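You operate a simulated robot arm through the tools that you are given. There is no shell and no other tool. Be economical: measure what you need, move in short steps, check, and stop when the job is done.

You run a simulated two-armed robot. Do the job below in one go: nothing can be reset, and whatever is moved stays where it is left.

Task
Lay the ticket's roller in the V blocks and pin the rack bar shut again.

It is judged by the outcome, as a careful person would: the job done as asked, and still so three seconds after it is handed in. It fails if anything else is knocked over, pushed out of place, dropped, spilled or broken.

Robot
Two 7-joint arms with fingered hands on one trunk, on a base that drives. Base frame: it is fixed to the floor where the robot stands at the start and does not move with it; the origin is under the middle of the robot, x ahead of it, y to its left, z up. Lengths are in mm, angles in degrees, forces in N, time in s.
The left shoulder is at the start at [70, 142, 1039], the right one opposite. With the tool pointing down near the work surface each hand reaches from about 100 to 780 mm from the robot's upright axis, wherever it stands, measured 20 degrees to its own side. Places, roughly: V blocks [400, 400, 900]; pin hole [600, 0, 700]; pin rest [700, 100, 900]; rack bar [700, 0, 700]. Payload 3.6 kg a hand.
The TCP of each hand is the grasp point between the finger pads, 25 mm short of the fingertips. In the tool frame z runs along the fingers and y along their closing line. The gripper opens to 88 mm. The gripper's body begins 29 mm behind the TCP. The gripper is a hand of 5 fingers: y runs from the thumb to the fingers, the wrist lies at [-13, -97, -162] in the tool frame, and closing takes about 1.5 s.
Orientation is that of the tool frame in the base frame, as [roll, pitch, yaw] about the fixed x, y, z axes, in that order (R = Rz(yaw) Ry(pitch) Rx(roll)). With the fingers straight down and the wrist toward the robot, the tool's x, y and z point along [0, 1, 0], [1, 0, 0] and [0, 0, -1] of the base frame.

Tools
- The arms move only by the tool servo_tool. It takes "left_commands", "right_commands" or both (then of equal length, played together; a hand with none holds still); each is text: rows parted by semicolons, each of 6 numbers parted by spaces: the shift along the base's x, y, z in units of 40 mm (1.0 is 40 mm), then the turn, a rotation vector about the base's x, y, z in units of 6 degrees (1.0 is 6 degrees). In form: dx dy dz rx ry rz; .... A call has 1 to 10 rows; each row shifts and turns the commanded pose from where the row before left it. "left_grip" and "right_grip" are, for a hand that has rows, the opening, from 0 (shut) to 1 (fully open), set as the call begins (left out, the last holds). A call with a number of a shift or a turn outside -1 to 1 is refused whole. A row lasts 0.2 s, in which the tool goes at most 50 mm and 8.6 degrees; a call with a longer step from one row to the next is refused whole, and so is a gripper value outside its range. A pose out of reach is approached as far as the arm can. The call stops where the force on the tool passes 40 N (or 10 N more than at its start, if that is more) or the arm is blocked; 0.2 s more then pass. Each finger travels about 72 mm/s and halts on what it meets, pressing with about 28 N; the grip force reading is that of the motor and also rises with nothing between the fingers. The clock runs only during rows and for 0.2 s after the last one: add rows that do not move to give the fingers time. It gives the time, the measured TCP pose, the force on the tool (base axes), the opening and the grip force at its end, in the units of the frame above (readings bear some noise), with the torque about the TCP (base axes, N m) and any sound that the robot's microphone picked up, and new pictures: "views" is both (left out), scene, wrist or none (wrist: the cameras of the hands that moved).
- Cameras (640 x 400 px; columns grow to the right, rows downward): "scene" is now at [123.8, -0.5, 1283.1]; the picture's right is [0.18, -0.98, 0.00], its down [-0.46, -0.08, -0.89] and it looks along [0.87, 0.16, -0.46] (base axes); focal length 257 px, centre (320, 200). "left" rides on the left gripper at [-59, -79, -105] in its tool frame; the picture's right is [-0.73, -0.32, 0.61], its down [0.62, -0.68, 0.38] and it looks along [0.29, 0.66, 0.70] (tool axes); focal length 234 px, centre (320, 200). "right" rides on the right gripper at [59, -79, -105] in its tool frame; the picture's right is [-0.73, 0.32, -0.61], its down [-0.62, -0.68, 0.38] and it looks along [-0.29, 0.66, 0.70] (tool axes); focal length 234 px, centre (320, 200). There is no depth. A picture from a camera that has moved, and an enlarged one, comes with that camera's place and axes in the base frame and with its lens. The place of the scene camera against the robot may be out by one fixed shift of up to 25 mm in any direction.
- slide_trunk(by): slides the trunk up (or, below 0, down) by that many mm; the arms and the scene camera ride with it, the base frame stays. It gives what a move gives, with no picture.
- steer(legs): drives the robot by 1 to 6 legs, each [ahead, left, turn to the left] in mm, mm and degrees, along the robot's own axes; the way and the turn of a leg run together, so that a leg with both is an arc; at most 1500 mm and 180 degrees a leg. The arms and the cameras ride along, it lands a little off, and it stops where it bumps. It gives what a move gives, and a new picture of the scene camera.
- finger_targets(index, middle, ring, little, thumb_bend, thumb_turn, hand): sets how far each is bent, from 0 (flat) to 1 (curled in); at 0.3 the hand is open as for a grip, at 0.7 the pads meet at the TCP. One left out holds its place. A second passes; each finger stops where it meets its share of the squeeze, and holds until it gets a number again. A gripper value or a shape takes the hand back. It gives what a move gives, with no picture; readings hold the bend of each and the force on index, middle, ring, little, thumb and palm. thumb_turn goes from beside the hand (0) to across from the fingers (1), as for a grip.
- set_grasp(shape, hand): the hand has 5 fingers and takes this shape, open, in about a second: jaw (thumb against the fingers, like two jaws); tri (thumb and two fingers); tip (a fingertip pinch); poke (one finger out to press); point (the index stretched); flat (the hand flat); cup (the hand cupped); fist (a fist). The gripper value then closes the fingers along that shape, each until it touches; the sizes above hold for jaw. It gives what a move gives, with no picture.
- head_to(pan, tilt): turns the head with the scene camera to pan (to the left, within 86 degrees either way) and tilt (down, from -29 to 69), counted from straight ahead of the robot. It gives what a move gives, and a new picture of the scene camera.
- close_up(camera, box): a new picture of the part [left, top, right, bottom] of that camera's present view, enlarged. No time passes.
- finish_job(): hands the job in; it is judged then, once.

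Work in short steps. Places have to be worked out from the pictures, the camera data and where the tool is seen: move nearer, look again, correct. Check each grasp and each placing, and mend what went wrong. You have 120 turns and 260 pictures in all, those below and enlarged ones among them. Open the grippers and draw the arms clear of the work before you hand the job in, unless the task says otherwise; then end with one line.

The tools are called as name(argument=value, ...) on one line, values as JSON. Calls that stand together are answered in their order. servo_tool: Moves the arms, as the interface text tells. Its arguments: {"type":"object","properties":{"left_commands":{"type":"string"},"left_grip":{"type":"number"},"right_commands":{"type":"string"},"right_grip":{"type":"number"},"views":{"type":"string","enum":["both","scene","wrist","none"]}},"required":[]} The other tools are called the same way: slide_trunk (by) slides the trunk up or down; set_grasp (shape, hand) gives the hand a shape; finger_targets (index, middle, ring, little, thumb_bend, thumb_turn, hand) moves the fingers one by one; steer (legs) drives the base; head_to (pan, tilt) turns the head that bears the scene camera; close_up (camera, box) takes an enlarged picture of a part of a camera's view; finish_job () hands the job in.

At the start:

```text
t: 0.0
left_position: [534.3, 177.4, 1184.2]
left_ee_rot: [-180.0, 0.0, 90.0]
left_wrist_force: [-0.8, 0.5, -1.1]
left_moment: [-0.02, -0.01, 0.02]
left_width: 87.8
left_finger_force: 0.2
left_shape: jaw
left_bend: [0.3, 0.3, 0.3, 0.3, 0.3, 0.98]
left_finger forces: [0.0, 0.1, 0.1, 0.0, 0.0, 0.1]
right_position: [506.6, -220.1, 1090.3]
right_ee_rot: [180.0, 0.0, 89.9]
right_wrist_force: [0.4, 0.2, -0.3]
right_moment: [0.03, -0.01, -0.04]
right_width: 87.5
right_finger_force: 0.0
right_shape: jaw
right_bend: [0.3, 0.3, 0.3, 0.3, 0.3, 0.98]
right_finger forces: [0.0, 0.0, 0.0, 0.1, 0.1, 0.0]
trunk travel left (down, up): [-575.0, 365.0]
robot x, y, heading: [0.3, -1.5, 0.3]
head pan, tilt: [10.2, 27.5]
```

scene: 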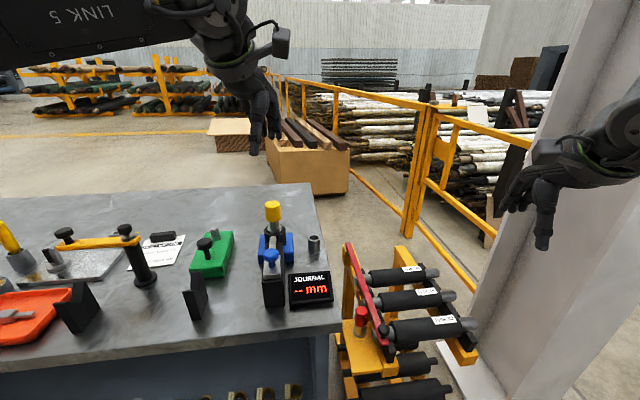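
right: 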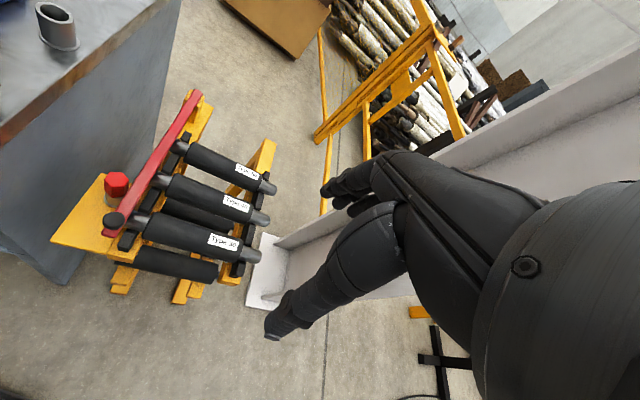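
left: 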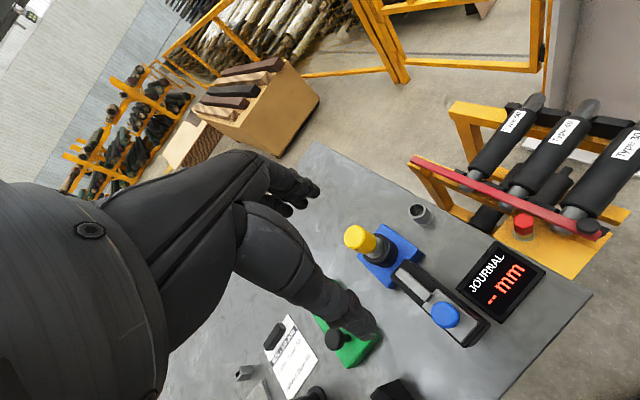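

The rack with three labelled rollers, a red bar and a red pin is at right; a ticket lies on the bench. I look closer at the ticket and the rack.

close_up(camera="left", box=[220, 290, 380, 400])

close_up(camera="right", box=[40, 80, 300, 300])

close_up(camera="scene", box=[0, 180, 340, 400])

close_up(camera="scene", box=[320, 220, 500, 400])

```text
3.64 times, centred on (300, 345) of left
camera zoom: at [457.0, 117.5, 1289.8], right [-0.32, -0.73, -0.61], down [-0.68, 0.62, -0.38], along [0.66, 0.29, -0.7], focal length 852 px, centre (393, -327)
```

zoom: 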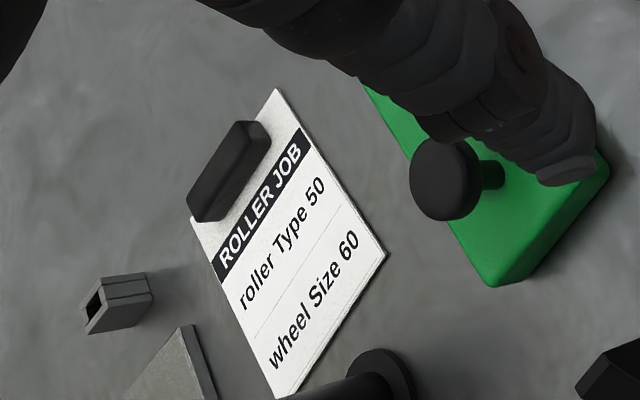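

```text
1.82 times, centred on (170, 190) of right
camera zoom: at [426.7, -160.9, 1194.8], right [0.32, -0.73, 0.61], down [-0.68, -0.62, -0.38], along [0.66, -0.29, -0.7], focal length 426 px, centre (593, 218)
```

zoom: 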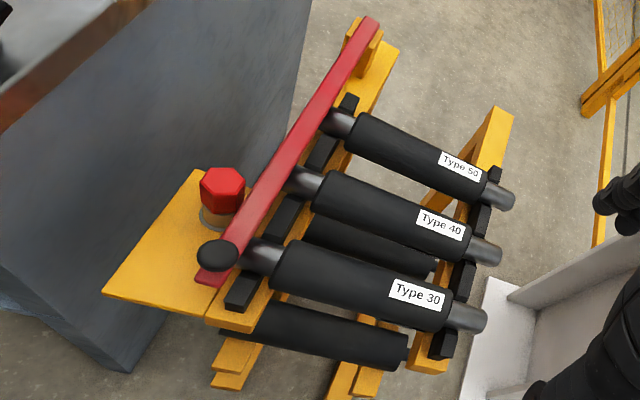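

```text
1.82 times, centred on (170, 290) of scene
camera zoom: at [123.8, -0.5, 1283.1], right [0.18, -0.98, 0.0], down [-0.46, -0.08, -0.89], along [0.87, 0.16, -0.46], focal length 467 px, centre (593, 36)
```

zoom: 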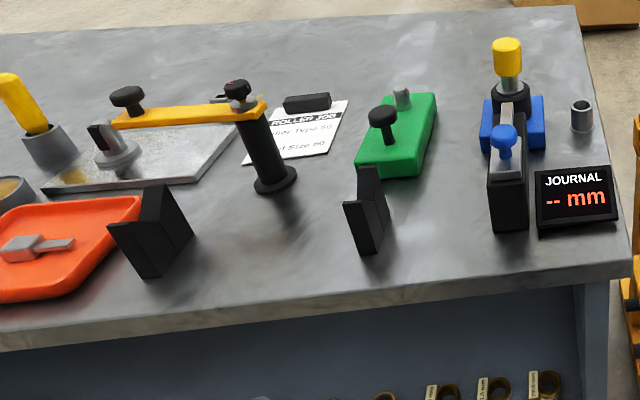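

```text
2.22 times, centred on (410, 310) of scene
camera zoom: at [123.8, -0.5, 1283.1], right [0.18, -0.98, 0.0], down [-0.46, -0.08, -0.89], along [0.87, 0.16, -0.46], focal length 571 px, centre (120, -44)
```

zoom: 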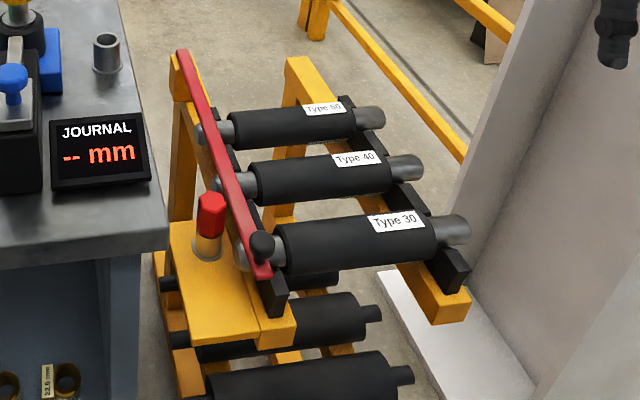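

The ticket asks for roller Type 50, which looks like the farthest of the three. I tilt the head toward the rack for a better view and a check on base clearance.

head_to(pan=-15, tilt=50)

close_up(camera="right", box=[90, 80, 290, 205])

```text
t: 0.9
left_position: [533.7, 176.3, 1185.3]
left_ee_rot: [-180.0, 0.0, 90.1]
left_wrist_force: [-1.0, 0.1, -0.1]
left_moment: [-0.02, 0.0, -0.01]
left_width: 87.9
left_finger_force: 0.0
left_shape: jaw
left_bend: [0.3, 0.3, 0.3, 0.3, 0.3, 0.98]
left_finger forces: [0.1, 0.1, 0.0, 0.0, 0.0, 0.1]
right_position: [503.7, -219.9, 1090.1]
right_ee_rot: [-180.0, 0.0, 89.9]
right_wrist_force: [0.4, -0.2, 0.5]
right_moment: [0.01, 0.02, 0.01]
right_width: 87.6
right_finger_force: 0.1
right_shape: jaw
right_bend: [0.3, 0.3, 0.3, 0.3, 0.3, 0.98]
right_finger forces: [0.0, 0.0, 0.0, 0.0, 0.0, 0.0]
trunk travel left (down, up): [-575.0, 365.0]
robot x, y, heading: [-3.2, -2.7, 0.0]
head pan, tilt: [-15.0, 50.0]
camera scene: at [108.3, -36.5, 1249.7], right [-0.26, -0.97, 0.0], down [-0.74, 0.2, -0.64], along [0.62, -0.17, -0.77], focal length 257 px, centre (320, 200)
```

scene: 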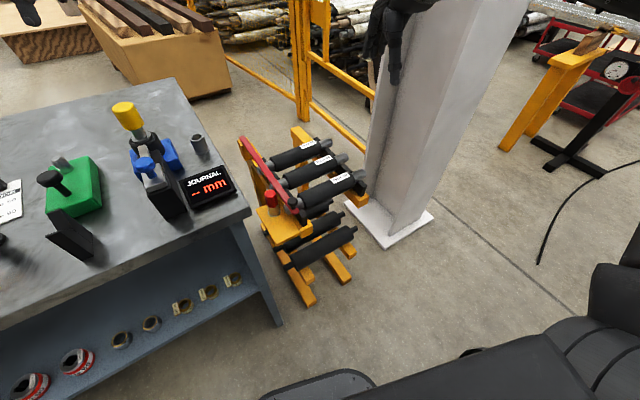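

```text
3.20 times, centred on (190, 142) of right
camera zoom: at [426.7, -160.8, 1194.8], right [0.32, -0.73, 0.61], down [-0.68, -0.62, -0.38], along [0.66, -0.29, -0.7], focal length 749 px, centre (736, 384)
```

zoom: 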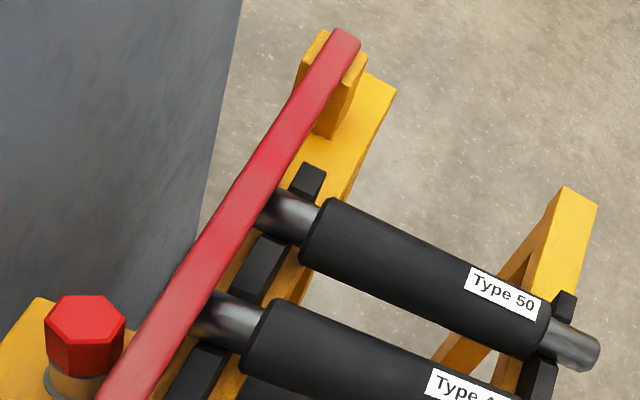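

Type 50 is confirmed: far roller. The bar seems hinged in a clevis at its far end; I lower the right hand in front of the rack for a close look at the pin and bar latch.

servo_tool(right_commands="-0.22 0.28 -1 0 0 0;-0.22 0.28 -1 0 0 0;-0.22 0.28 -1 0 0 0;-0.22 0.28 -1 0 0 0;-0.22 0.28 -1 0 0 0;-0.22 0.28 -1 0 0 0", views="wrist")

```text
t: 2.3
left_position: [535.6, 176.1, 1185.0]
left_ee_rot: [180.0, -0.1, 90.0]
left_wrist_force: [-0.2, -0.5, -0.4]
left_moment: [0.02, -0.04, 0.02]
left_width: 87.8
left_finger_force: 0.0
left_shape: jaw
left_bend: [0.3, 0.3, 0.3, 0.3, 0.3, 0.98]
left_finger forces: [0.0, 0.0, 0.0, 0.0, 0.0, 0.0]
right_position: [453.9, -152.4, 850.1]
right_ee_rot: [-179.9, 0.0, 90.0]
right_wrist_force: [0.1, 0.6, -0.5]
right_moment: [-0.02, -0.03, 0.02]
right_width: 87.7
right_finger_force: 0.1
right_shape: jaw
right_bend: [0.3, 0.3, 0.3, 0.3, 0.3, 0.98]
right_finger forces: [0.0, 0.1, 0.1, 0.0, 0.0, 0.1]
trunk travel left (down, up): [-575.0, 365.0]
robot x, y, heading: [1.4, 1.1, 0.0]
head pan, tilt: [-15.0, 50.0]
camera right: at [374.9, -92.6, 954.6], right [0.32, -0.73, 0.61], down [-0.68, -0.62, -0.38], along [0.66, -0.29, -0.7], focal length 234 px, centre (320, 200)
```

right: 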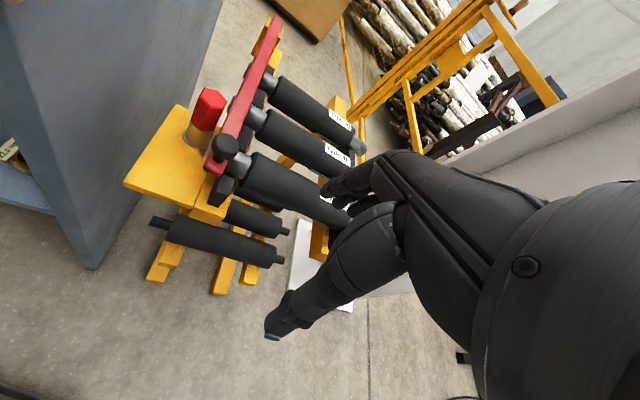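

close_up(camera="right", box=[110, 70, 310, 195])

close_up(camera="right", box=[210, 10, 380, 160])

```text
3.20 times, centred on (210, 132) of right
camera zoom: at [374.9, -92.6, 954.6], right [0.32, -0.73, 0.61], down [-0.68, -0.62, -0.38], along [0.66, -0.29, -0.7], focal length 749 px, centre (672, 416)
```

zoom: 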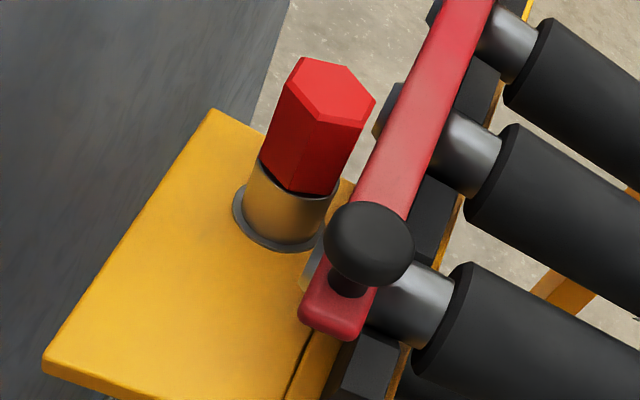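

```text
2.67 times, centred on (295, 85) of right
camera zoom: at [374.9, -92.6, 954.6], right [0.32, -0.73, 0.61], down [-0.68, -0.62, -0.38], along [0.66, -0.29, -0.7], focal length 624 px, centre (387, 507)
```

zoom: 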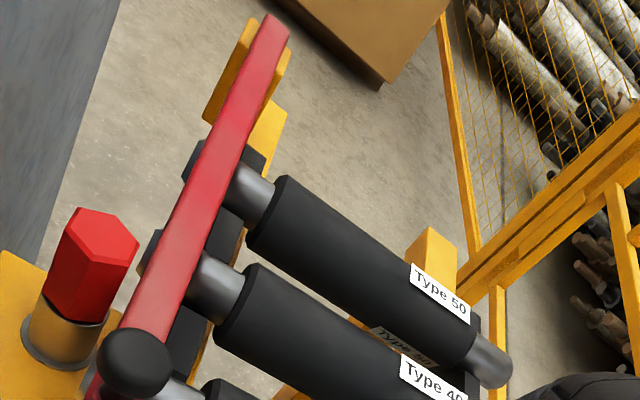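

Triangulating two wrist views puts the pin head at about (601,-4), z 684–724, about 32 mm across with the bar only ~4 mm beside it; the knob top is at about (536,-58,756). I need a narrow grip along the bar's direction (yaw +17.5°), so I try the tip shape and drive a bit closer first.

set_grasp(hand="right", shape="tip")

close_up(camera="right", box=[160, 80, 480, 380])

close_up(camera="scene", box=[220, 120, 640, 400])

```text
t: 3.2
left_position: [534.5, 175.8, 1184.6]
left_ee_rot: [-180.0, 0.0, 90.0]
left_wrist_force: [0.4, 0.2, 0.2]
left_moment: [0.0, 0.02, 0.0]
left_width: 87.7
left_finger_force: 0.1
left_shape: jaw
left_bend: [0.3, 0.3, 0.3, 0.3, 0.3, 0.98]
left_finger forces: [0.0, 0.0, 0.0, 0.0, 0.0, 0.0]
right_position: [453.1, -151.7, 850.1]
right_ee_rot: [180.0, 0.1, 90.1]
right_wrist_force: [-0.4, -0.7, 1.0]
right_moment: [0.0, 0.05, 0.03]
right_width: 87.9
right_finger_force: 0.0
right_shape: tip
right_bend: [0.3, 0.98, 0.99, 0.99, 0.3, 0.98]
right_finger forces: [0.0, 0.1, 0.1, 0.0, 0.0, 0.0]
trunk travel left (down, up): [-575.0, 365.0]
robot x, y, heading: [-3.0, -0.6, 0.0]
head pan, tilt: [-15.0, 50.0]
```

```text
1.33 times, centred on (320, 230) of right
camera zoom: at [374.9, -92.8, 955.4], right [0.32, -0.73, 0.61], down [-0.68, -0.62, -0.38], along [0.66, -0.29, -0.7], focal length 312 px, centre (320, 160)
```

zoom: 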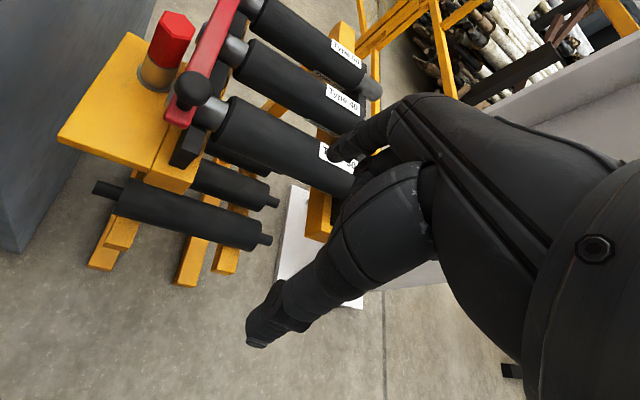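

```text
1.43 times, centred on (430, 260) of scene
camera zoom: at [108.3, -36.5, 1249.7], right [-0.26, -0.97, 0.0], down [-0.74, 0.2, -0.64], along [0.62, -0.17, -0.77], focal length 367 px, centre (163, 114)
```

zoom: 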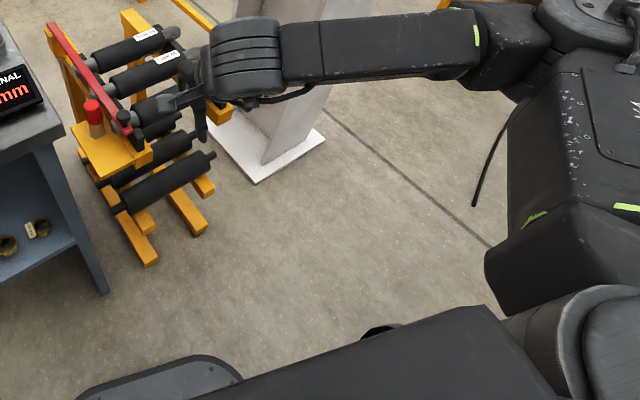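

In tip shape the thumb and index oppose each other about the TCP, as needed. I drive 110 mm ahead and 40 mm right, so that the far roller comes within reach.

steer(legs=[[110, -40, 0]])

```text
t: 4.4
left_position: [644.2, 138.3, 1185.0]
left_ee_rot: [180.0, 0.1, 90.2]
left_wrist_force: [-0.5, 0.9, 0.0]
left_moment: [0.01, -0.01, 0.01]
left_width: 87.8
left_finger_force: 0.0
left_shape: jaw
left_bend: [0.3, 0.3, 0.3, 0.3, 0.3, 0.98]
left_finger forces: [0.0, 0.0, 0.0, 0.0, 0.1, 0.0]
right_position: [565.1, -190.3, 849.7]
right_ee_rot: [180.0, -0.1, 90.1]
right_wrist_force: [0.3, -0.2, 0.3]
right_moment: [-0.03, -0.02, 0.01]
right_width: 88.0
right_finger_force: 0.0
right_shape: tip
right_bend: [0.3, 0.98, 0.99, 0.99, 0.3, 0.98]
right_finger forces: [0.0, 0.0, 0.1, 0.0, 0.0, 0.0]
trunk travel left (down, up): [-575.0, 365.0]
robot x, y, heading: [109.8, -40.9, 0.0]
head pan, tilt: [-15.0, 50.0]
camera scene: at [218.5, -75.9, 1249.7], right [-0.26, -0.97, 0.0], down [-0.74, 0.2, -0.64], along [0.62, -0.17, -0.77], focal length 257 px, centre (320, 200)
```

scene: 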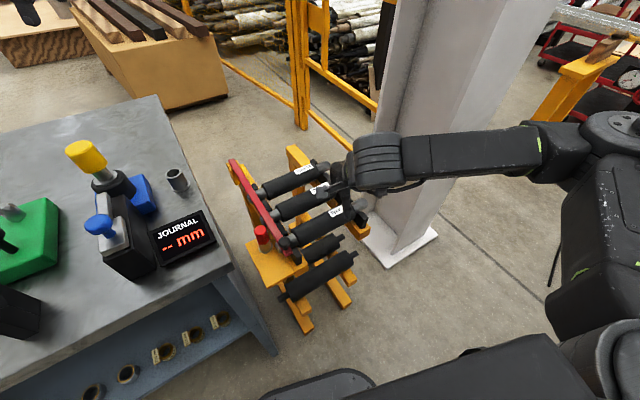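

Now I move the right hand over the pin at z 850, yawing +17.5° so that the fingers close along the bar.

servo_tool(right_commands="0.18 0.93 0 0 0 0.58;0.18 0.93 0 0 0 0.58;0.18 0.93 0 0 0 0.59;0.18 0.93 0 0 0 0.59;0.18 0.93 0 0 0 0.58")

```text
t: 5.6
left_position: [645.1, 138.9, 1184.0]
left_ee_rot: [180.0, 0.1, 90.2]
left_wrist_force: [0.0, 0.5, -1.1]
left_moment: [0.01, -0.01, 0.01]
left_width: 87.6
left_finger_force: 0.1
left_shape: jaw
left_bend: [0.3, 0.3, 0.3, 0.3, 0.3, 0.98]
left_finger forces: [0.0, 0.0, 0.0, 0.0, 0.0, 0.1]
right_position: [602.1, -5.3, 846.6]
right_ee_rot: [-179.9, 0.1, 107.6]
right_wrist_force: [0.1, 0.7, -0.3]
right_moment: [0.0, 0.0, 0.0]
right_width: 87.8
right_finger_force: 0.1
right_shape: tip
right_bend: [0.3, 0.98, 0.99, 0.99, 0.3, 0.98]
right_finger forces: [0.1, 0.0, 0.1, 0.1, 0.0, 0.0]
trunk travel left (down, up): [-575.0, 365.0]
robot x, y, heading: [112.8, -36.9, 0.1]
head pan, tilt: [-15.0, 50.0]
camera scene: at [218.8, -74.7, 1249.6], right [-0.26, -0.97, 0.0], down [-0.74, 0.2, -0.64], along [0.62, -0.17, -0.77], focal length 257 px, centre (320, 200)
camera right: at [508.8, 28.6, 952.9], right [0.53, -0.59, 0.61], down [-0.46, -0.8, -0.38], along [0.71, -0.08, -0.7], focal length 234 px, centre (320, 200)
```

scene: 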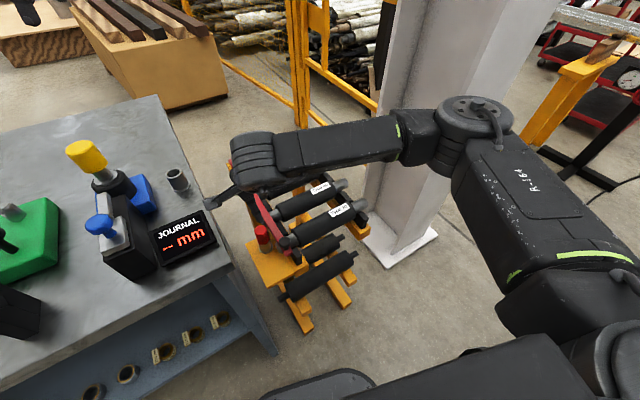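
right: 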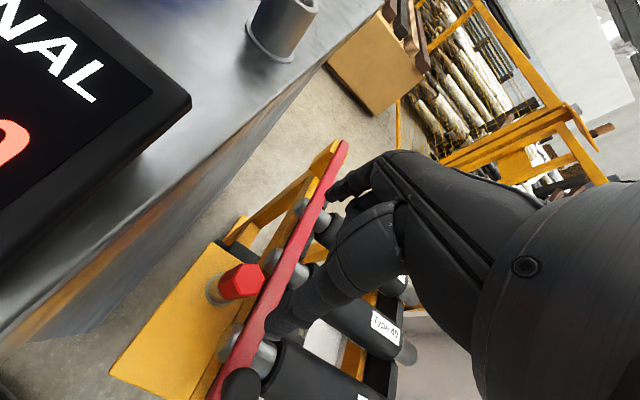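

The predicted pin position matches this picture. The bench edge (top z≈838) is ~25 mm from the hand's camera, so I yaw 10° more and lean the hand 6° away from the bench while coming down to ~785.

servo_tool(right_commands="0 0 -0.3 0 0 0.83;0 0 -0.4 0 0 0.83;0 0 -0.4 0.88 0.46 0;0 0 -0.4 0 0 0;0 0 0 0 0 0")

close_up(camera="right", box=[160, 150, 420, 400])

```text
t: 6.8
left_position: [644.7, 138.1, 1185.2]
left_ee_rot: [180.0, 0.0, 90.2]
left_wrist_force: [-1.0, -0.4, -0.6]
left_moment: [0.01, 0.0, 0.0]
left_width: 87.7
left_finger_force: 0.0
left_shape: jaw
left_bend: [0.3, 0.3, 0.3, 0.3, 0.3, 0.98]
left_finger forces: [0.1, 0.0, 0.0, 0.1, 0.0, 0.1]
right_position: [599.5, -4.2, 789.2]
right_ee_rot: [-179.9, -6.0, 117.6]
right_wrist_force: [1.3, -0.1, -0.1]
right_moment: [0.04, 0.01, 0.01]
right_width: 88.1
right_finger_force: 0.1
right_shape: tip
right_bend: [0.3, 0.98, 0.99, 0.99, 0.3, 0.98]
right_finger forces: [0.1, 0.0, 0.0, 0.1, 0.0, 0.0]
trunk travel left (down, up): [-575.0, 365.0]
robot x, y, heading: [110.3, -39.3, -0.1]
head pan, tilt: [-15.0, 50.0]
camera scene: at [218.3, -76.0, 1249.7], right [-0.26, -0.97, 0.0], down [-0.74, 0.2, -0.64], along [0.62, -0.17, -0.77], focal length 257 px, centre (320, 200)
camera right: at [507.2, 1.4, 899.9], right [0.65, -0.55, 0.53], down [-0.34, -0.83, -0.45], along [0.68, 0.11, -0.72], focal length 234 px, centre (320, 200)
```

scene: 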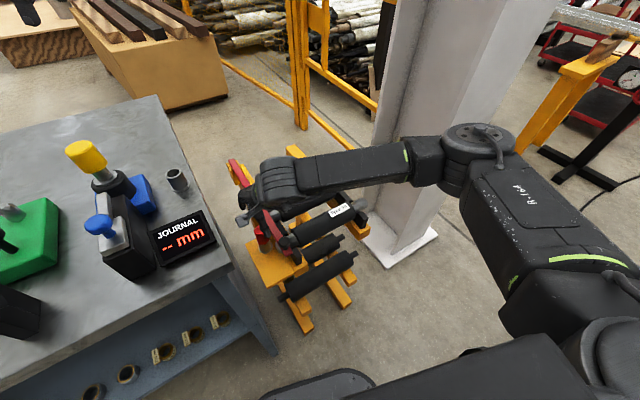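
right: 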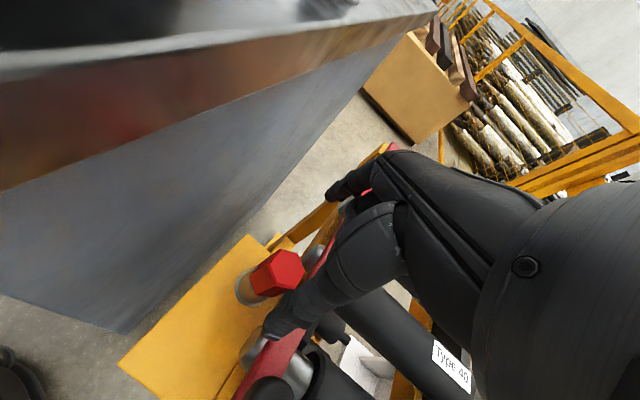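

```text
1.60 times, centred on (290, 275) of right
camera zoom: at [507.2, 1.4, 899.9], right [0.65, -0.55, 0.53], down [-0.34, -0.83, -0.45], along [0.68, 0.11, -0.72], focal length 375 px, centre (368, 80)
```

zoom: 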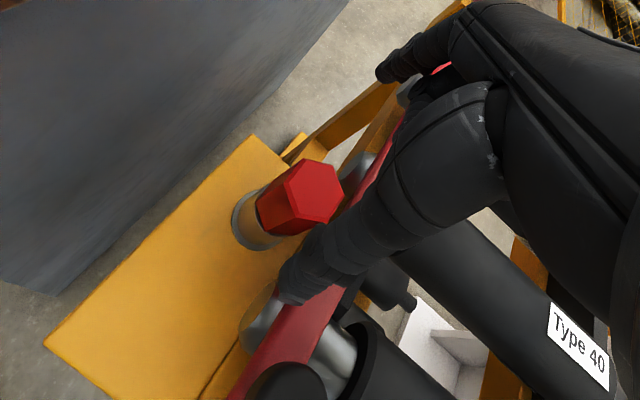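

Refined pin estimate: (600,-8.5), top z 722. The thumb would graze the bar at this yaw, so I return to yaw 17.5° with the lean kept, narrow the opening to ~60 mm and come down to z 755.

servo_tool(right_commands="0 -0.02 0 0 0 -0.83;0 -0.02 0 0 0 -0.84;0 0 -0.4 0 0 0;0 0 -0.4 0 0 0;0 0 0 0 0 0", right_grip=0.7, views="wrist")

close_up(camera="right", box=[160, 150, 420, 400])

```text
t: 8.0
left_position: [644.9, 138.0, 1186.1]
left_ee_rot: [179.9, 0.0, 90.1]
left_wrist_force: [0.3, 0.0, -0.7]
left_moment: [-0.02, 0.02, 0.01]
left_width: 87.7
left_finger_force: 0.0
left_shape: jaw
left_bend: [0.3, 0.3, 0.3, 0.3, 0.3, 0.98]
left_finger forces: [0.0, 0.1, 0.1, 0.0, 0.0, 0.1]
right_position: [600.6, -5.4, 756.3]
right_ee_rot: [-179.9, -6.0, 107.5]
right_wrist_force: [1.0, -0.7, 0.4]
right_moment: [-0.01, -0.01, -0.02]
right_width: 61.7
right_finger_force: 0.0
right_shape: tip
right_bend: [0.29, 0.98, 0.99, 0.99, 0.58, 0.99]
right_finger forces: [0.1, 0.0, 0.0, 0.1, 0.1, 0.0]
trunk travel left (down, up): [-575.0, 365.0]
robot x, y, heading: [112.1, -39.9, -0.0]
head pan, tilt: [-15.0, 50.0]
camera right: at [510.5, 16.3, 868.0], right [0.54, -0.65, 0.53], down [-0.48, -0.76, -0.45], along [0.69, -0.01, -0.72], focal length 234 px, centre (320, 200)
```

right: 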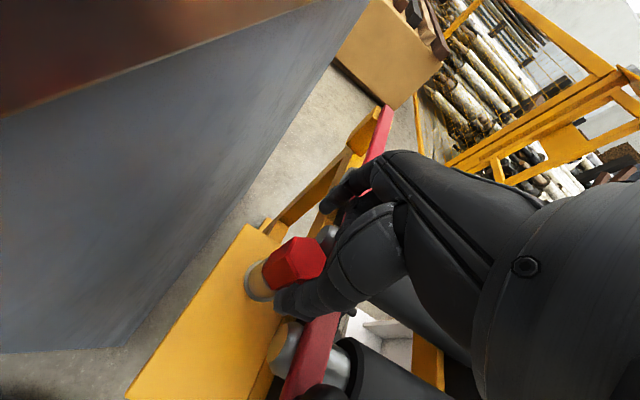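

```text
1.60 times, centred on (290, 275) of right
camera zoom: at [510.5, 16.3, 868.0], right [0.54, -0.65, 0.53], down [-0.48, -0.76, -0.45], along [0.69, -0.01, -0.72], focal length 375 px, centre (368, 80)
```

zoom: 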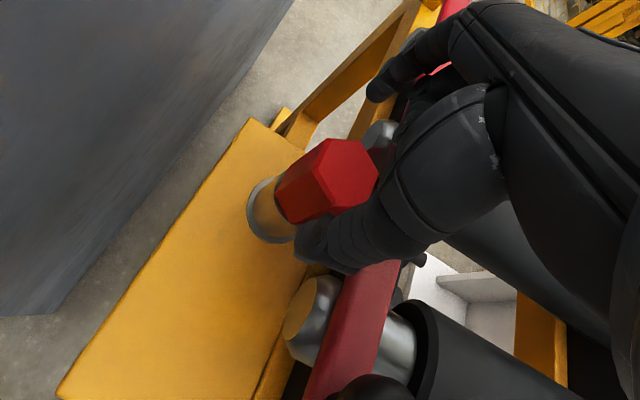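

The thumb moves first on closing, so I reopen fully, shift 3 mm toward the bar and descend to TCP z≈720.

servo_tool(right_commands="0 -0.08 0 0 0 0;0 0 0 0 0 0;0 0 -0.3 0 0 0;0 0 -0.3 0 0 0;0 0 -0.3 0 0 0;0 0 0 0 0 0", right_grip=1)

close_up(camera="right", box=[200, 180, 400, 380])

```text
t: 9.4
left_position: [643.9, 137.1, 1185.9]
left_ee_rot: [179.9, 0.0, 90.1]
left_wrist_force: [-0.3, -0.4, 0.4]
left_moment: [0.01, 0.04, 0.02]
left_width: 87.7
left_finger_force: 0.1
left_shape: jaw
left_bend: [0.3, 0.3, 0.3, 0.3, 0.3, 0.98]
left_finger forces: [0.0, 0.1, 0.1, 0.0, 0.0, 0.0]
right_position: [600.8, -10.0, 726.6]
right_ee_rot: [179.5, -6.0, 107.5]
right_wrist_force: [16.6, 2.2, 33.9]
right_moment: [-0.26, -0.06, 0.14]
right_width: 88.1
right_finger_force: 0.1
right_shape: tip
right_bend: [0.3, 1.0, 0.99, 0.99, 0.3, 0.98]
right_finger forces: [0.0, 36.2, 1.3, 0.0, 0.1, 0.0]
trunk travel left (down, up): [-575.0, 365.0]
robot x, y, heading: [111.3, -39.4, 0.2]
head pan, tilt: [-15.0, 50.0]
camera scene: at [216.9, -75.8, 1250.4], right [-0.26, -0.97, 0.0], down [-0.74, 0.2, -0.64], along [0.62, -0.17, -0.77], focal length 257 px, centre (320, 200)
camera right: at [510.8, 12.9, 836.4], right [0.54, -0.65, 0.53], down [-0.47, -0.76, -0.45], along [0.7, -0.01, -0.72], focal length 234 px, centre (320, 200)
```

scene: 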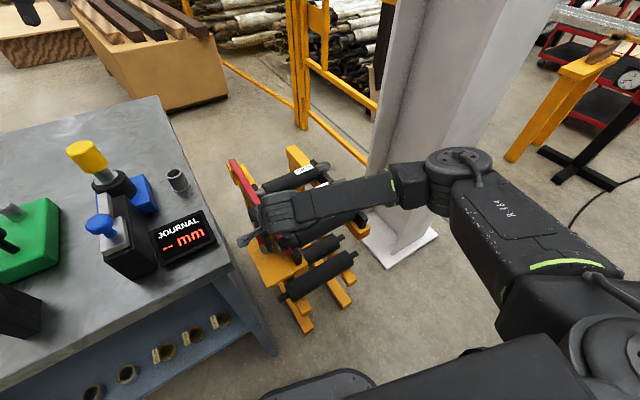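
right: 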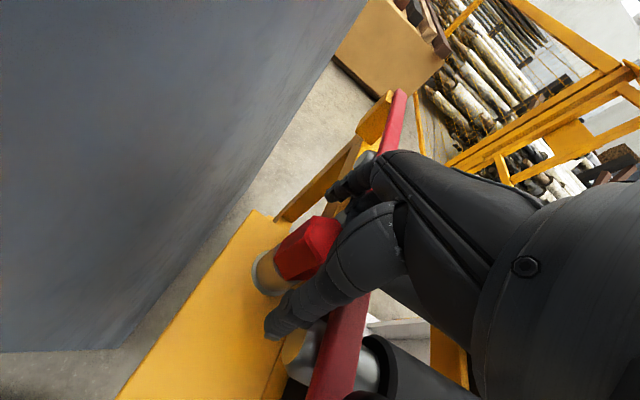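

```text
2.00 times, centred on (300, 280) of right
camera zoom: at [510.8, 12.9, 836.4], right [0.54, -0.65, 0.53], down [-0.47, -0.76, -0.45], along [0.7, -0.01, -0.72], focal length 468 px, centre (360, 40)
```

zoom: 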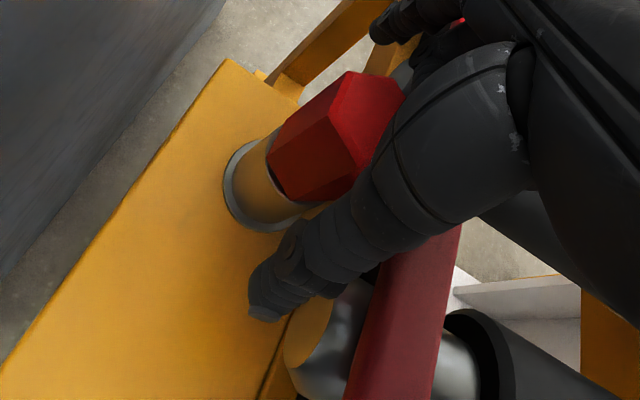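

The curled middle finger touched the bar at TCP z 726. I back off 3 mm and close there; the fingertips overlap the head by about 20 mm.

servo_tool(right_commands="0 0 0.1 0 0 0;0 0 0 0 0 0;0 0 0 0 0 0;0 0 0 0 0 0;0 0 0 0 0 0;0 0 0 0 0 0;0 0 0 0 0 0;0 0 0 0 0 0", right_grip=0, views="wrist")

close_up(camera="right", box=[200, 180, 400, 380])

```text
t: 11.2
left_position: [643.1, 138.1, 1185.1]
left_ee_rot: [180.0, 0.0, 90.1]
left_wrist_force: [-0.2, -0.5, -0.8]
left_moment: [-0.01, 0.0, -0.04]
left_width: 87.8
left_finger_force: 0.1
left_shape: jaw
left_bend: [0.3, 0.3, 0.3, 0.3, 0.3, 0.98]
left_finger forces: [0.0, 0.0, 0.0, 0.1, 0.0, 0.1]
right_position: [600.3, -8.1, 727.5]
right_ee_rot: [-179.9, -5.9, 107.4]
right_wrist_force: [15.2, 3.8, 26.3]
right_moment: [-0.11, -0.08, 0.17]
right_width: 26.4
right_finger_force: 27.9
right_shape: tip
right_bend: [0.73, 1.0, 1.0, 1.0, 0.73, 1.0]
right_finger forces: [24.1, 31.8, 0.0, 0.0, 22.1, 0.0]
trunk travel left (down, up): [-575.0, 365.0]
robot x, y, heading: [110.1, -39.4, -0.1]
head pan, tilt: [-15.0, 50.0]
camera right: at [510.1, 12.7, 837.9], right [0.54, -0.65, 0.53], down [-0.47, -0.76, -0.45], along [0.69, -0.01, -0.72], focal length 234 px, centre (320, 200)
```

right: 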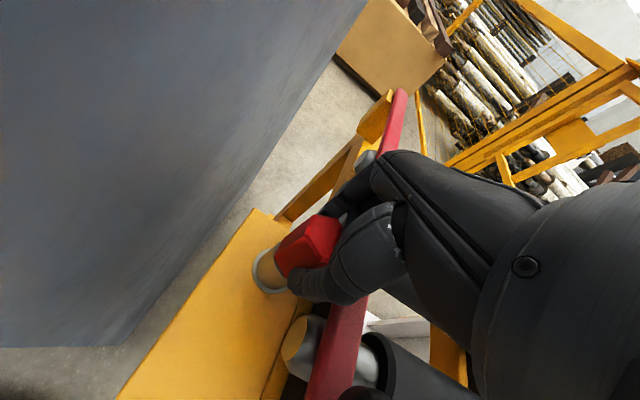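

```text
2.00 times, centred on (300, 280) of right
camera zoom: at [510.1, 12.7, 837.9], right [0.54, -0.65, 0.53], down [-0.47, -0.76, -0.45], along [0.69, -0.01, -0.72], focal length 468 px, centre (360, 40)
```

zoom: 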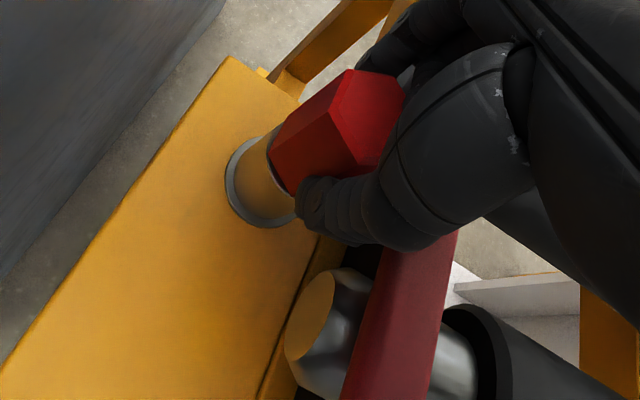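

The pin is pinched (26 mm, ~23 N). I lift straight up in small steps.

servo_tool(right_commands="0 0 0.25 0 0 0;0 0 0.25 0 0 0;0 0 0.5 0 0 0;0 0 0.5 0 0 0", views="wrist")

```text
t: 12.2
left_position: [644.1, 136.5, 1184.8]
left_ee_rot: [-180.0, 0.0, 90.2]
left_wrist_force: [-0.1, -0.3, -0.2]
left_moment: [-0.04, -0.02, 0.0]
left_width: 87.7
left_finger_force: 0.1
left_shape: jaw
left_bend: [0.3, 0.3, 0.3, 0.3, 0.3, 0.98]
left_finger forces: [0.0, 0.0, 0.0, 0.0, 0.0, 0.0]
right_position: [599.1, -9.9, 787.6]
right_ee_rot: [-179.8, -6.0, 107.5]
right_wrist_force: [-0.2, 0.1, -0.6]
right_moment: [0.01, 0.0, -0.03]
right_width: 24.8
right_finger_force: 28.3
right_shape: tip
right_bend: [0.73, 0.99, 1.0, 1.0, 0.73, 0.98]
right_finger forces: [21.7, 10.9, 0.0, 0.0, 21.9, 0.0]
trunk travel left (down, up): [-575.0, 365.0]
robot x, y, heading: [108.8, -41.0, 0.0]
head pan, tilt: [-15.0, 50.0]
camera right: at [509.7, 12.3, 897.6], right [0.55, -0.65, 0.53], down [-0.47, -0.76, -0.45], along [0.69, -0.01, -0.72], focal length 234 px, centre (320, 200)
```

right: 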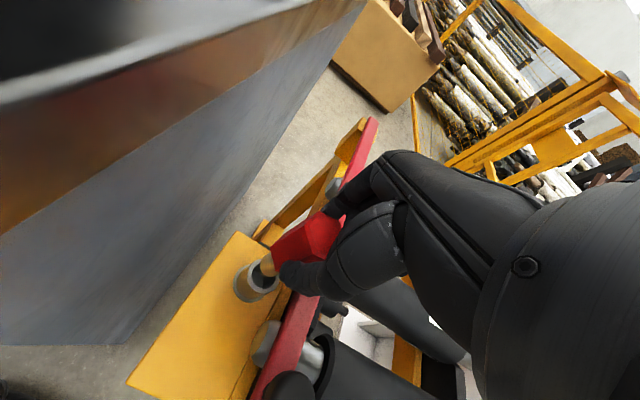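

The pin is coming out of its socket cleanly; I keep lifting, well above the bench height.

servo_tool(right_commands="0 0 0.8 0 0 0;0 0 0.8 0 0 0;0 0 0.9 0 0 0;0 0 0.9 0 0 0;0 0 0.9 0 0 0")

close_up(camera="right", box=[150, 160, 390, 380])

```text
t: 13.4
left_position: [643.8, 137.7, 1185.8]
left_ee_rot: [-180.0, 0.0, 90.1]
left_wrist_force: [0.0, -0.3, -0.5]
left_moment: [-0.01, 0.03, 0.02]
left_width: 87.6
left_finger_force: 0.2
left_shape: jaw
left_bend: [0.3, 0.3, 0.3, 0.3, 0.3, 0.98]
left_finger forces: [0.0, 0.0, 0.1, 0.1, 0.0, 0.1]
right_position: [599.2, -6.9, 957.7]
right_ee_rot: [-179.8, -5.9, 107.6]
right_wrist_force: [0.7, 0.0, -0.7]
right_moment: [0.01, 0.01, 0.02]
right_width: 24.9
right_finger_force: 28.2
right_shape: tip
right_bend: [0.73, 0.98, 1.0, 1.0, 0.74, 0.98]
right_finger forces: [23.0, 3.2, 0.0, 0.1, 22.5, 0.1]
trunk travel left (down, up): [-575.0, 365.0]
robot x, y, heading: [110.5, -36.7, 0.1]
head pan, tilt: [-15.0, 50.0]
camera scene: at [218.2, -75.5, 1249.7], right [-0.26, -0.97, 0.0], down [-0.74, 0.2, -0.64], along [0.62, -0.17, -0.77], focal length 257 px, centre (320, 200)
camera right: at [509.8, 15.9, 1069.3], right [0.55, -0.65, 0.53], down [-0.47, -0.76, -0.44], along [0.69, -0.01, -0.72], focal length 234 px, centre (320, 200)
```

scene: 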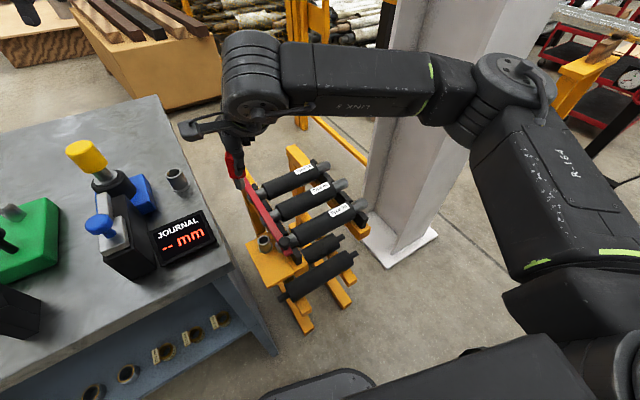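
right: 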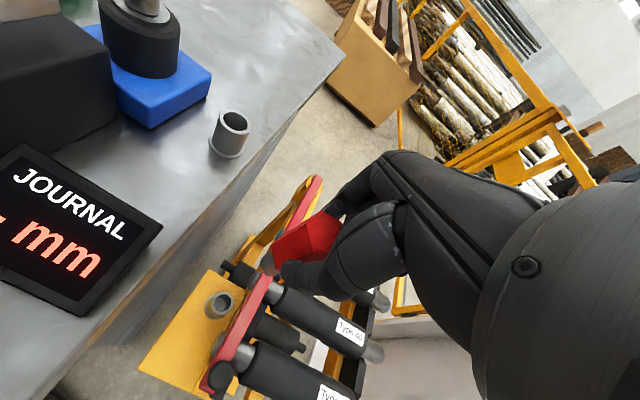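

```text
1.82 times, centred on (270, 270) of right
camera zoom: at [509.8, 15.9, 1069.3], right [0.55, -0.65, 0.53], down [-0.47, -0.76, -0.44], along [0.69, -0.01, -0.72], focal length 426 px, centre (411, 73)
```

zoom: 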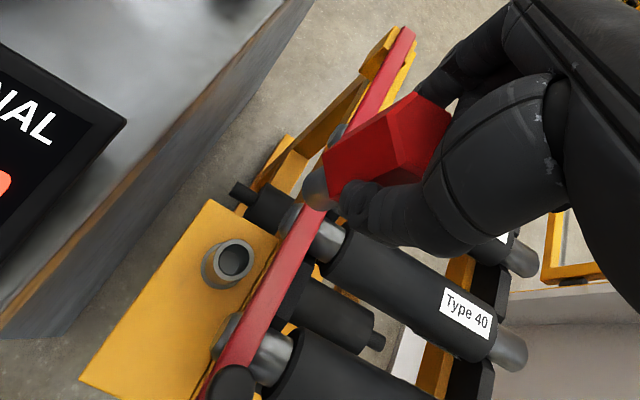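

The pin is free: the stem tip is ~84 mm below the TCP and the socket rim stands at (600,-9,677). The pin rest triangulates to (674,140), rim z≈874. I go up to ~985 and over above the rest.

servo_tool(right_commands="0 0 0.75 0 0 0;0.37 0.74 0 0 0 0;0.37 0.74 0 0 0 0;0.37 0.74 0 0 0 0;0.37 0.74 0 0 0 0;0.37 0.72 0 0 0 0;0 0 0 0 0 0")

close_up(camera="right", box=[150, 160, 390, 380])

close_up(camera="scene", box=[60, 90, 260, 250])

close_up(camera="left", box=[240, 150, 640, 400])

```text
t: 15.0
left_position: [645.1, 136.8, 1184.4]
left_ee_rot: [179.9, 0.0, 90.3]
left_wrist_force: [0.3, -0.1, 0.4]
left_moment: [-0.01, 0.0, 0.01]
left_width: 87.6
left_finger_force: 0.2
left_shape: jaw
left_bend: [0.3, 0.3, 0.3, 0.3, 0.3, 0.98]
left_finger forces: [0.1, 0.0, 0.0, 0.1, 0.0, 0.0]
right_position: [672.8, 139.6, 988.1]
right_ee_rot: [-180.0, -6.0, 107.6]
right_wrist_force: [-0.1, -0.2, 1.0]
right_moment: [-0.01, 0.0, 0.0]
right_width: 24.5
right_finger_force: 27.9
right_shape: tip
right_bend: [0.73, 0.98, 1.0, 1.0, 0.74, 0.98]
right_finger forces: [23.2, 2.1, 0.1, 0.0, 22.6, 0.0]
trunk travel left (down, up): [-575.0, 365.0]
robot x, y, heading: [107.7, -37.9, 0.1]
head pan, tilt: [-15.0, 50.0]
camera scene: at [218.6, -76.6, 1249.6], right [-0.26, -0.97, 0.0], down [-0.74, 0.2, -0.64], along [0.62, -0.16, -0.77], focal length 257 px, centre (320, 200)
camera right: at [583.5, 161.1, 1099.3], right [0.55, -0.65, 0.53], down [-0.47, -0.76, -0.45], along [0.69, -0.01, -0.72], focal length 234 px, centre (320, 200)
```

scene: 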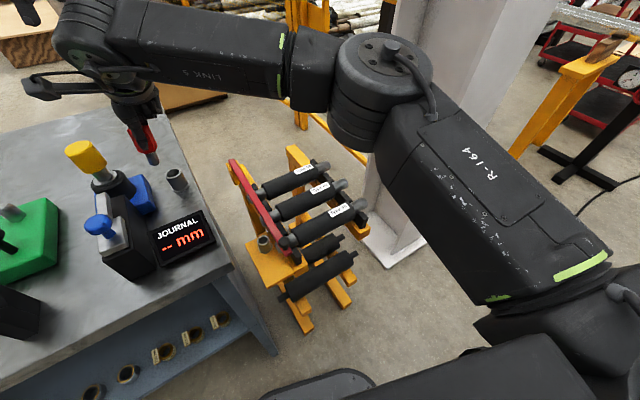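
right: 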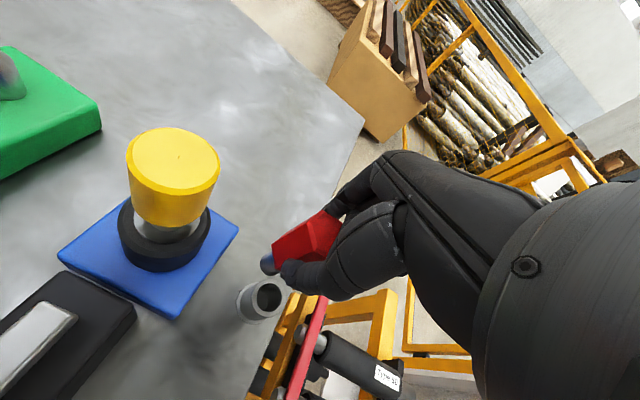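

```text
1.82 times, centred on (270, 270) of right
camera zoom: at [583.5, 161.1, 1099.3], right [0.55, -0.65, 0.53], down [-0.47, -0.76, -0.45], along [0.69, -0.01, -0.72], focal length 426 px, centre (411, 73)
```

zoom: 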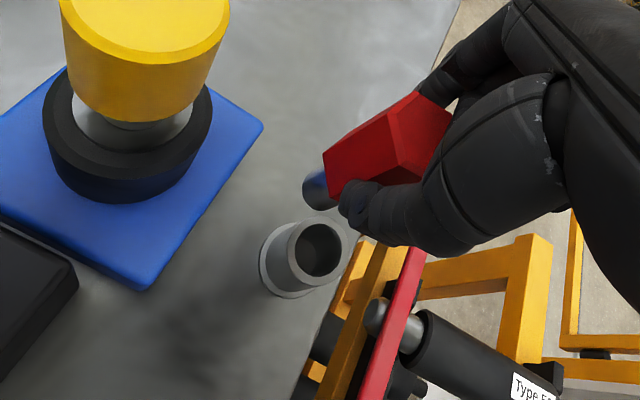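

```text
2.50 times, centred on (160, 170) of scene
camera zoom: at [218.6, -76.6, 1249.6], right [-0.26, -0.97, 0.0], down [-0.74, 0.2, -0.64], along [0.62, -0.16, -0.77], focal length 642 px, centre (720, 275)
```

zoom: 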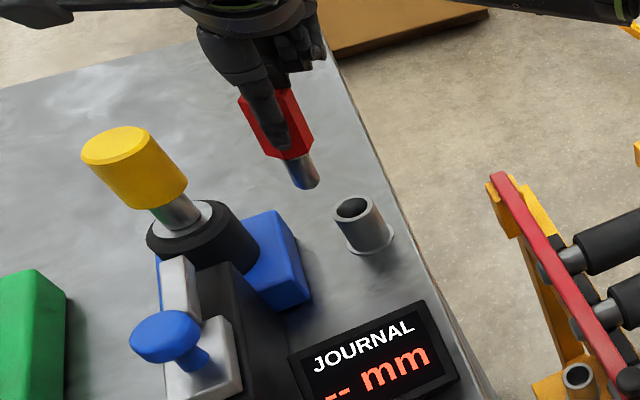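

```text
1.60 times, centred on (440, 275) of left
camera zoom: at [567.1, 78.0, 1289.9], right [-0.32, -0.73, -0.61], down [-0.68, 0.62, -0.38], along [0.66, 0.29, -0.7], focal length 375 px, centre (128, 80)
```

zoom: 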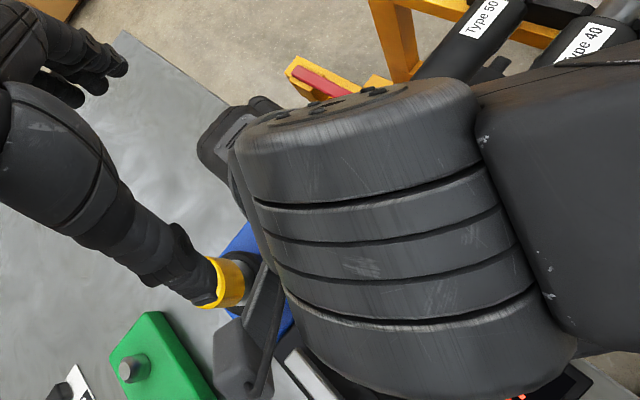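

The pin hangs along the tool axis, which leans 6°, so I set the hand upright. The rest triangulates nearer (665,120,878) from scene + wrist, so I shift by (-7,-18) and look again.

servo_tool(right_commands="0 0 0 -0.95 -0.3 0;-0.18 -0.45 0 0 0 0;0 0 0 0 0 0", views="none")

close_up(camera="right", box=[180, 190, 380, 370])

close_up(camera="scene", box=[100, 90, 220, 220])

```text
t: 15.8
left_position: [643.7, 138.1, 1185.7]
left_ee_rot: [-180.0, 0.0, 90.2]
left_wrist_force: [0.2, 0.1, 0.9]
left_moment: [0.01, 0.05, 0.04]
left_width: 87.7
left_finger_force: 0.2
left_shape: jaw
left_bend: [0.3, 0.3, 0.3, 0.3, 0.3, 0.98]
left_finger forces: [0.0, 0.1, 0.0, 0.0, 0.0, 0.0]
right_position: [666.0, 123.3, 987.5]
right_ee_rot: [-180.0, 0.0, 107.5]
right_wrist_force: [-0.3, 0.1, 0.8]
right_moment: [0.0, -0.01, -0.02]
right_width: 25.0
right_finger_force: 28.0
right_shape: tip
right_bend: [0.73, 0.98, 1.0, 1.0, 0.75, 0.98]
right_finger forces: [23.3, 2.0, 0.1, 0.0, 22.6, 0.0]
trunk travel left (down, up): [-575.0, 365.0]
robot x, y, heading: [108.3, -40.1, -0.0]
head pan, tilt: [-15.0, 50.0]
```

```text
2.22 times, centred on (280, 280) of right
camera zoom: at [572.7, 155.3, 1092.6], right [0.53, -0.59, 0.61], down [-0.46, -0.8, -0.38], along [0.71, -0.08, -0.7], focal length 520 px, centre (409, 22)
```

zoom: 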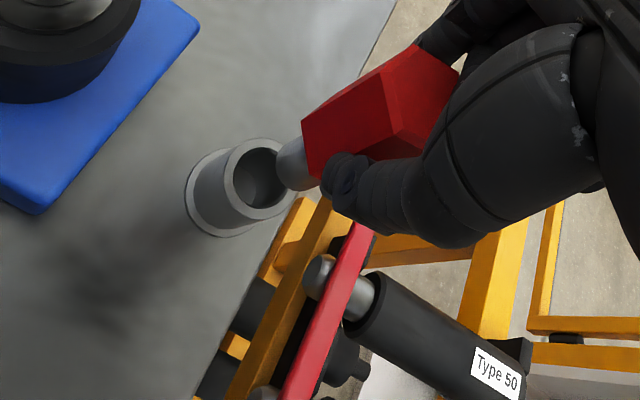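

```text
3.08 times, centred on (160, 155) of scene
camera zoom: at [218.5, -74.8, 1249.7], right [-0.26, -0.97, 0.0], down [-0.74, 0.2, -0.64], along [0.62, -0.17, -0.77], focal length 790 px, centre (812, 338)
```

zoom: 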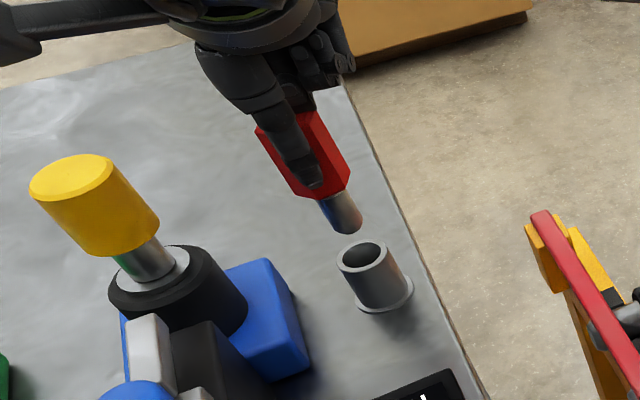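

By comparing tip and rim in both views, the pin tip is now almost exactly above the rim (within ~2 mm), ~30 mm up. I go down 20 mm and check again.

servo_tool(right_commands="-0.02 0 -0.25 0 0 0;0 0 -0.25 0 0 0;0 0 0 0 0 0", views="none")

close_up(camera="right", box=[180, 190, 380, 370])

close_up(camera="scene", box=[130, 110, 210, 200])

```text
t: 16.6
left_position: [644.2, 137.5, 1184.9]
left_ee_rot: [-180.0, -0.1, 90.2]
left_wrist_force: [-1.2, -0.4, 0.2]
left_moment: [0.0, 0.01, 0.05]
left_width: 87.5
left_finger_force: 0.1
left_shape: jaw
left_bend: [0.3, 0.3, 0.3, 0.3, 0.3, 0.98]
left_finger forces: [0.1, 0.1, 0.0, 0.1, 0.0, 0.0]
right_position: [664.9, 119.8, 966.6]
right_ee_rot: [179.9, 0.1, 107.5]
right_wrist_force: [0.5, 0.8, -0.9]
right_moment: [0.01, -0.03, -0.04]
right_width: 24.7
right_finger_force: 27.7
right_shape: tip
right_bend: [0.73, 0.98, 1.0, 1.0, 0.75, 0.99]
right_finger forces: [23.2, 2.1, 0.1, 0.0, 22.7, 0.0]
trunk travel left (down, up): [-575.0, 365.0]
robot x, y, heading: [108.3, -40.2, 0.1]
head pan, tilt: [-15.0, 50.0]
```

```text
2.22 times, centred on (280, 280) of right
camera zoom: at [572.9, 152.8, 1073.1], right [0.53, -0.59, 0.61], down [-0.46, -0.8, -0.38], along [0.71, -0.08, -0.7], focal length 520 px, centre (409, 22)
```

zoom: 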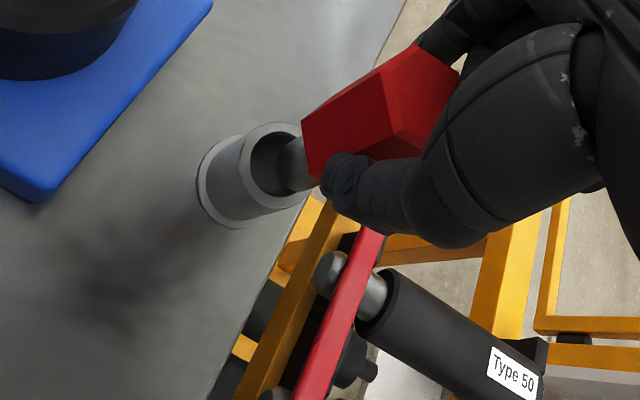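

```text
4.44 times, centred on (170, 155) of scene
camera zoom: at [218.4, -76.0, 1249.7], right [-0.26, -0.97, 0.0], down [-0.74, 0.2, -0.64], along [0.62, -0.17, -0.77], focal length 1141 px, centre (987, 400)
```

zoom: 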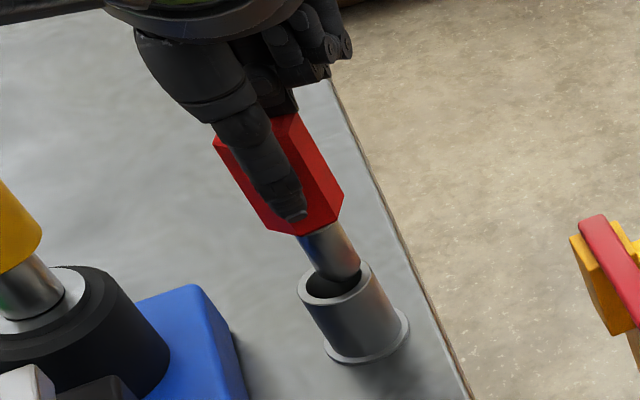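

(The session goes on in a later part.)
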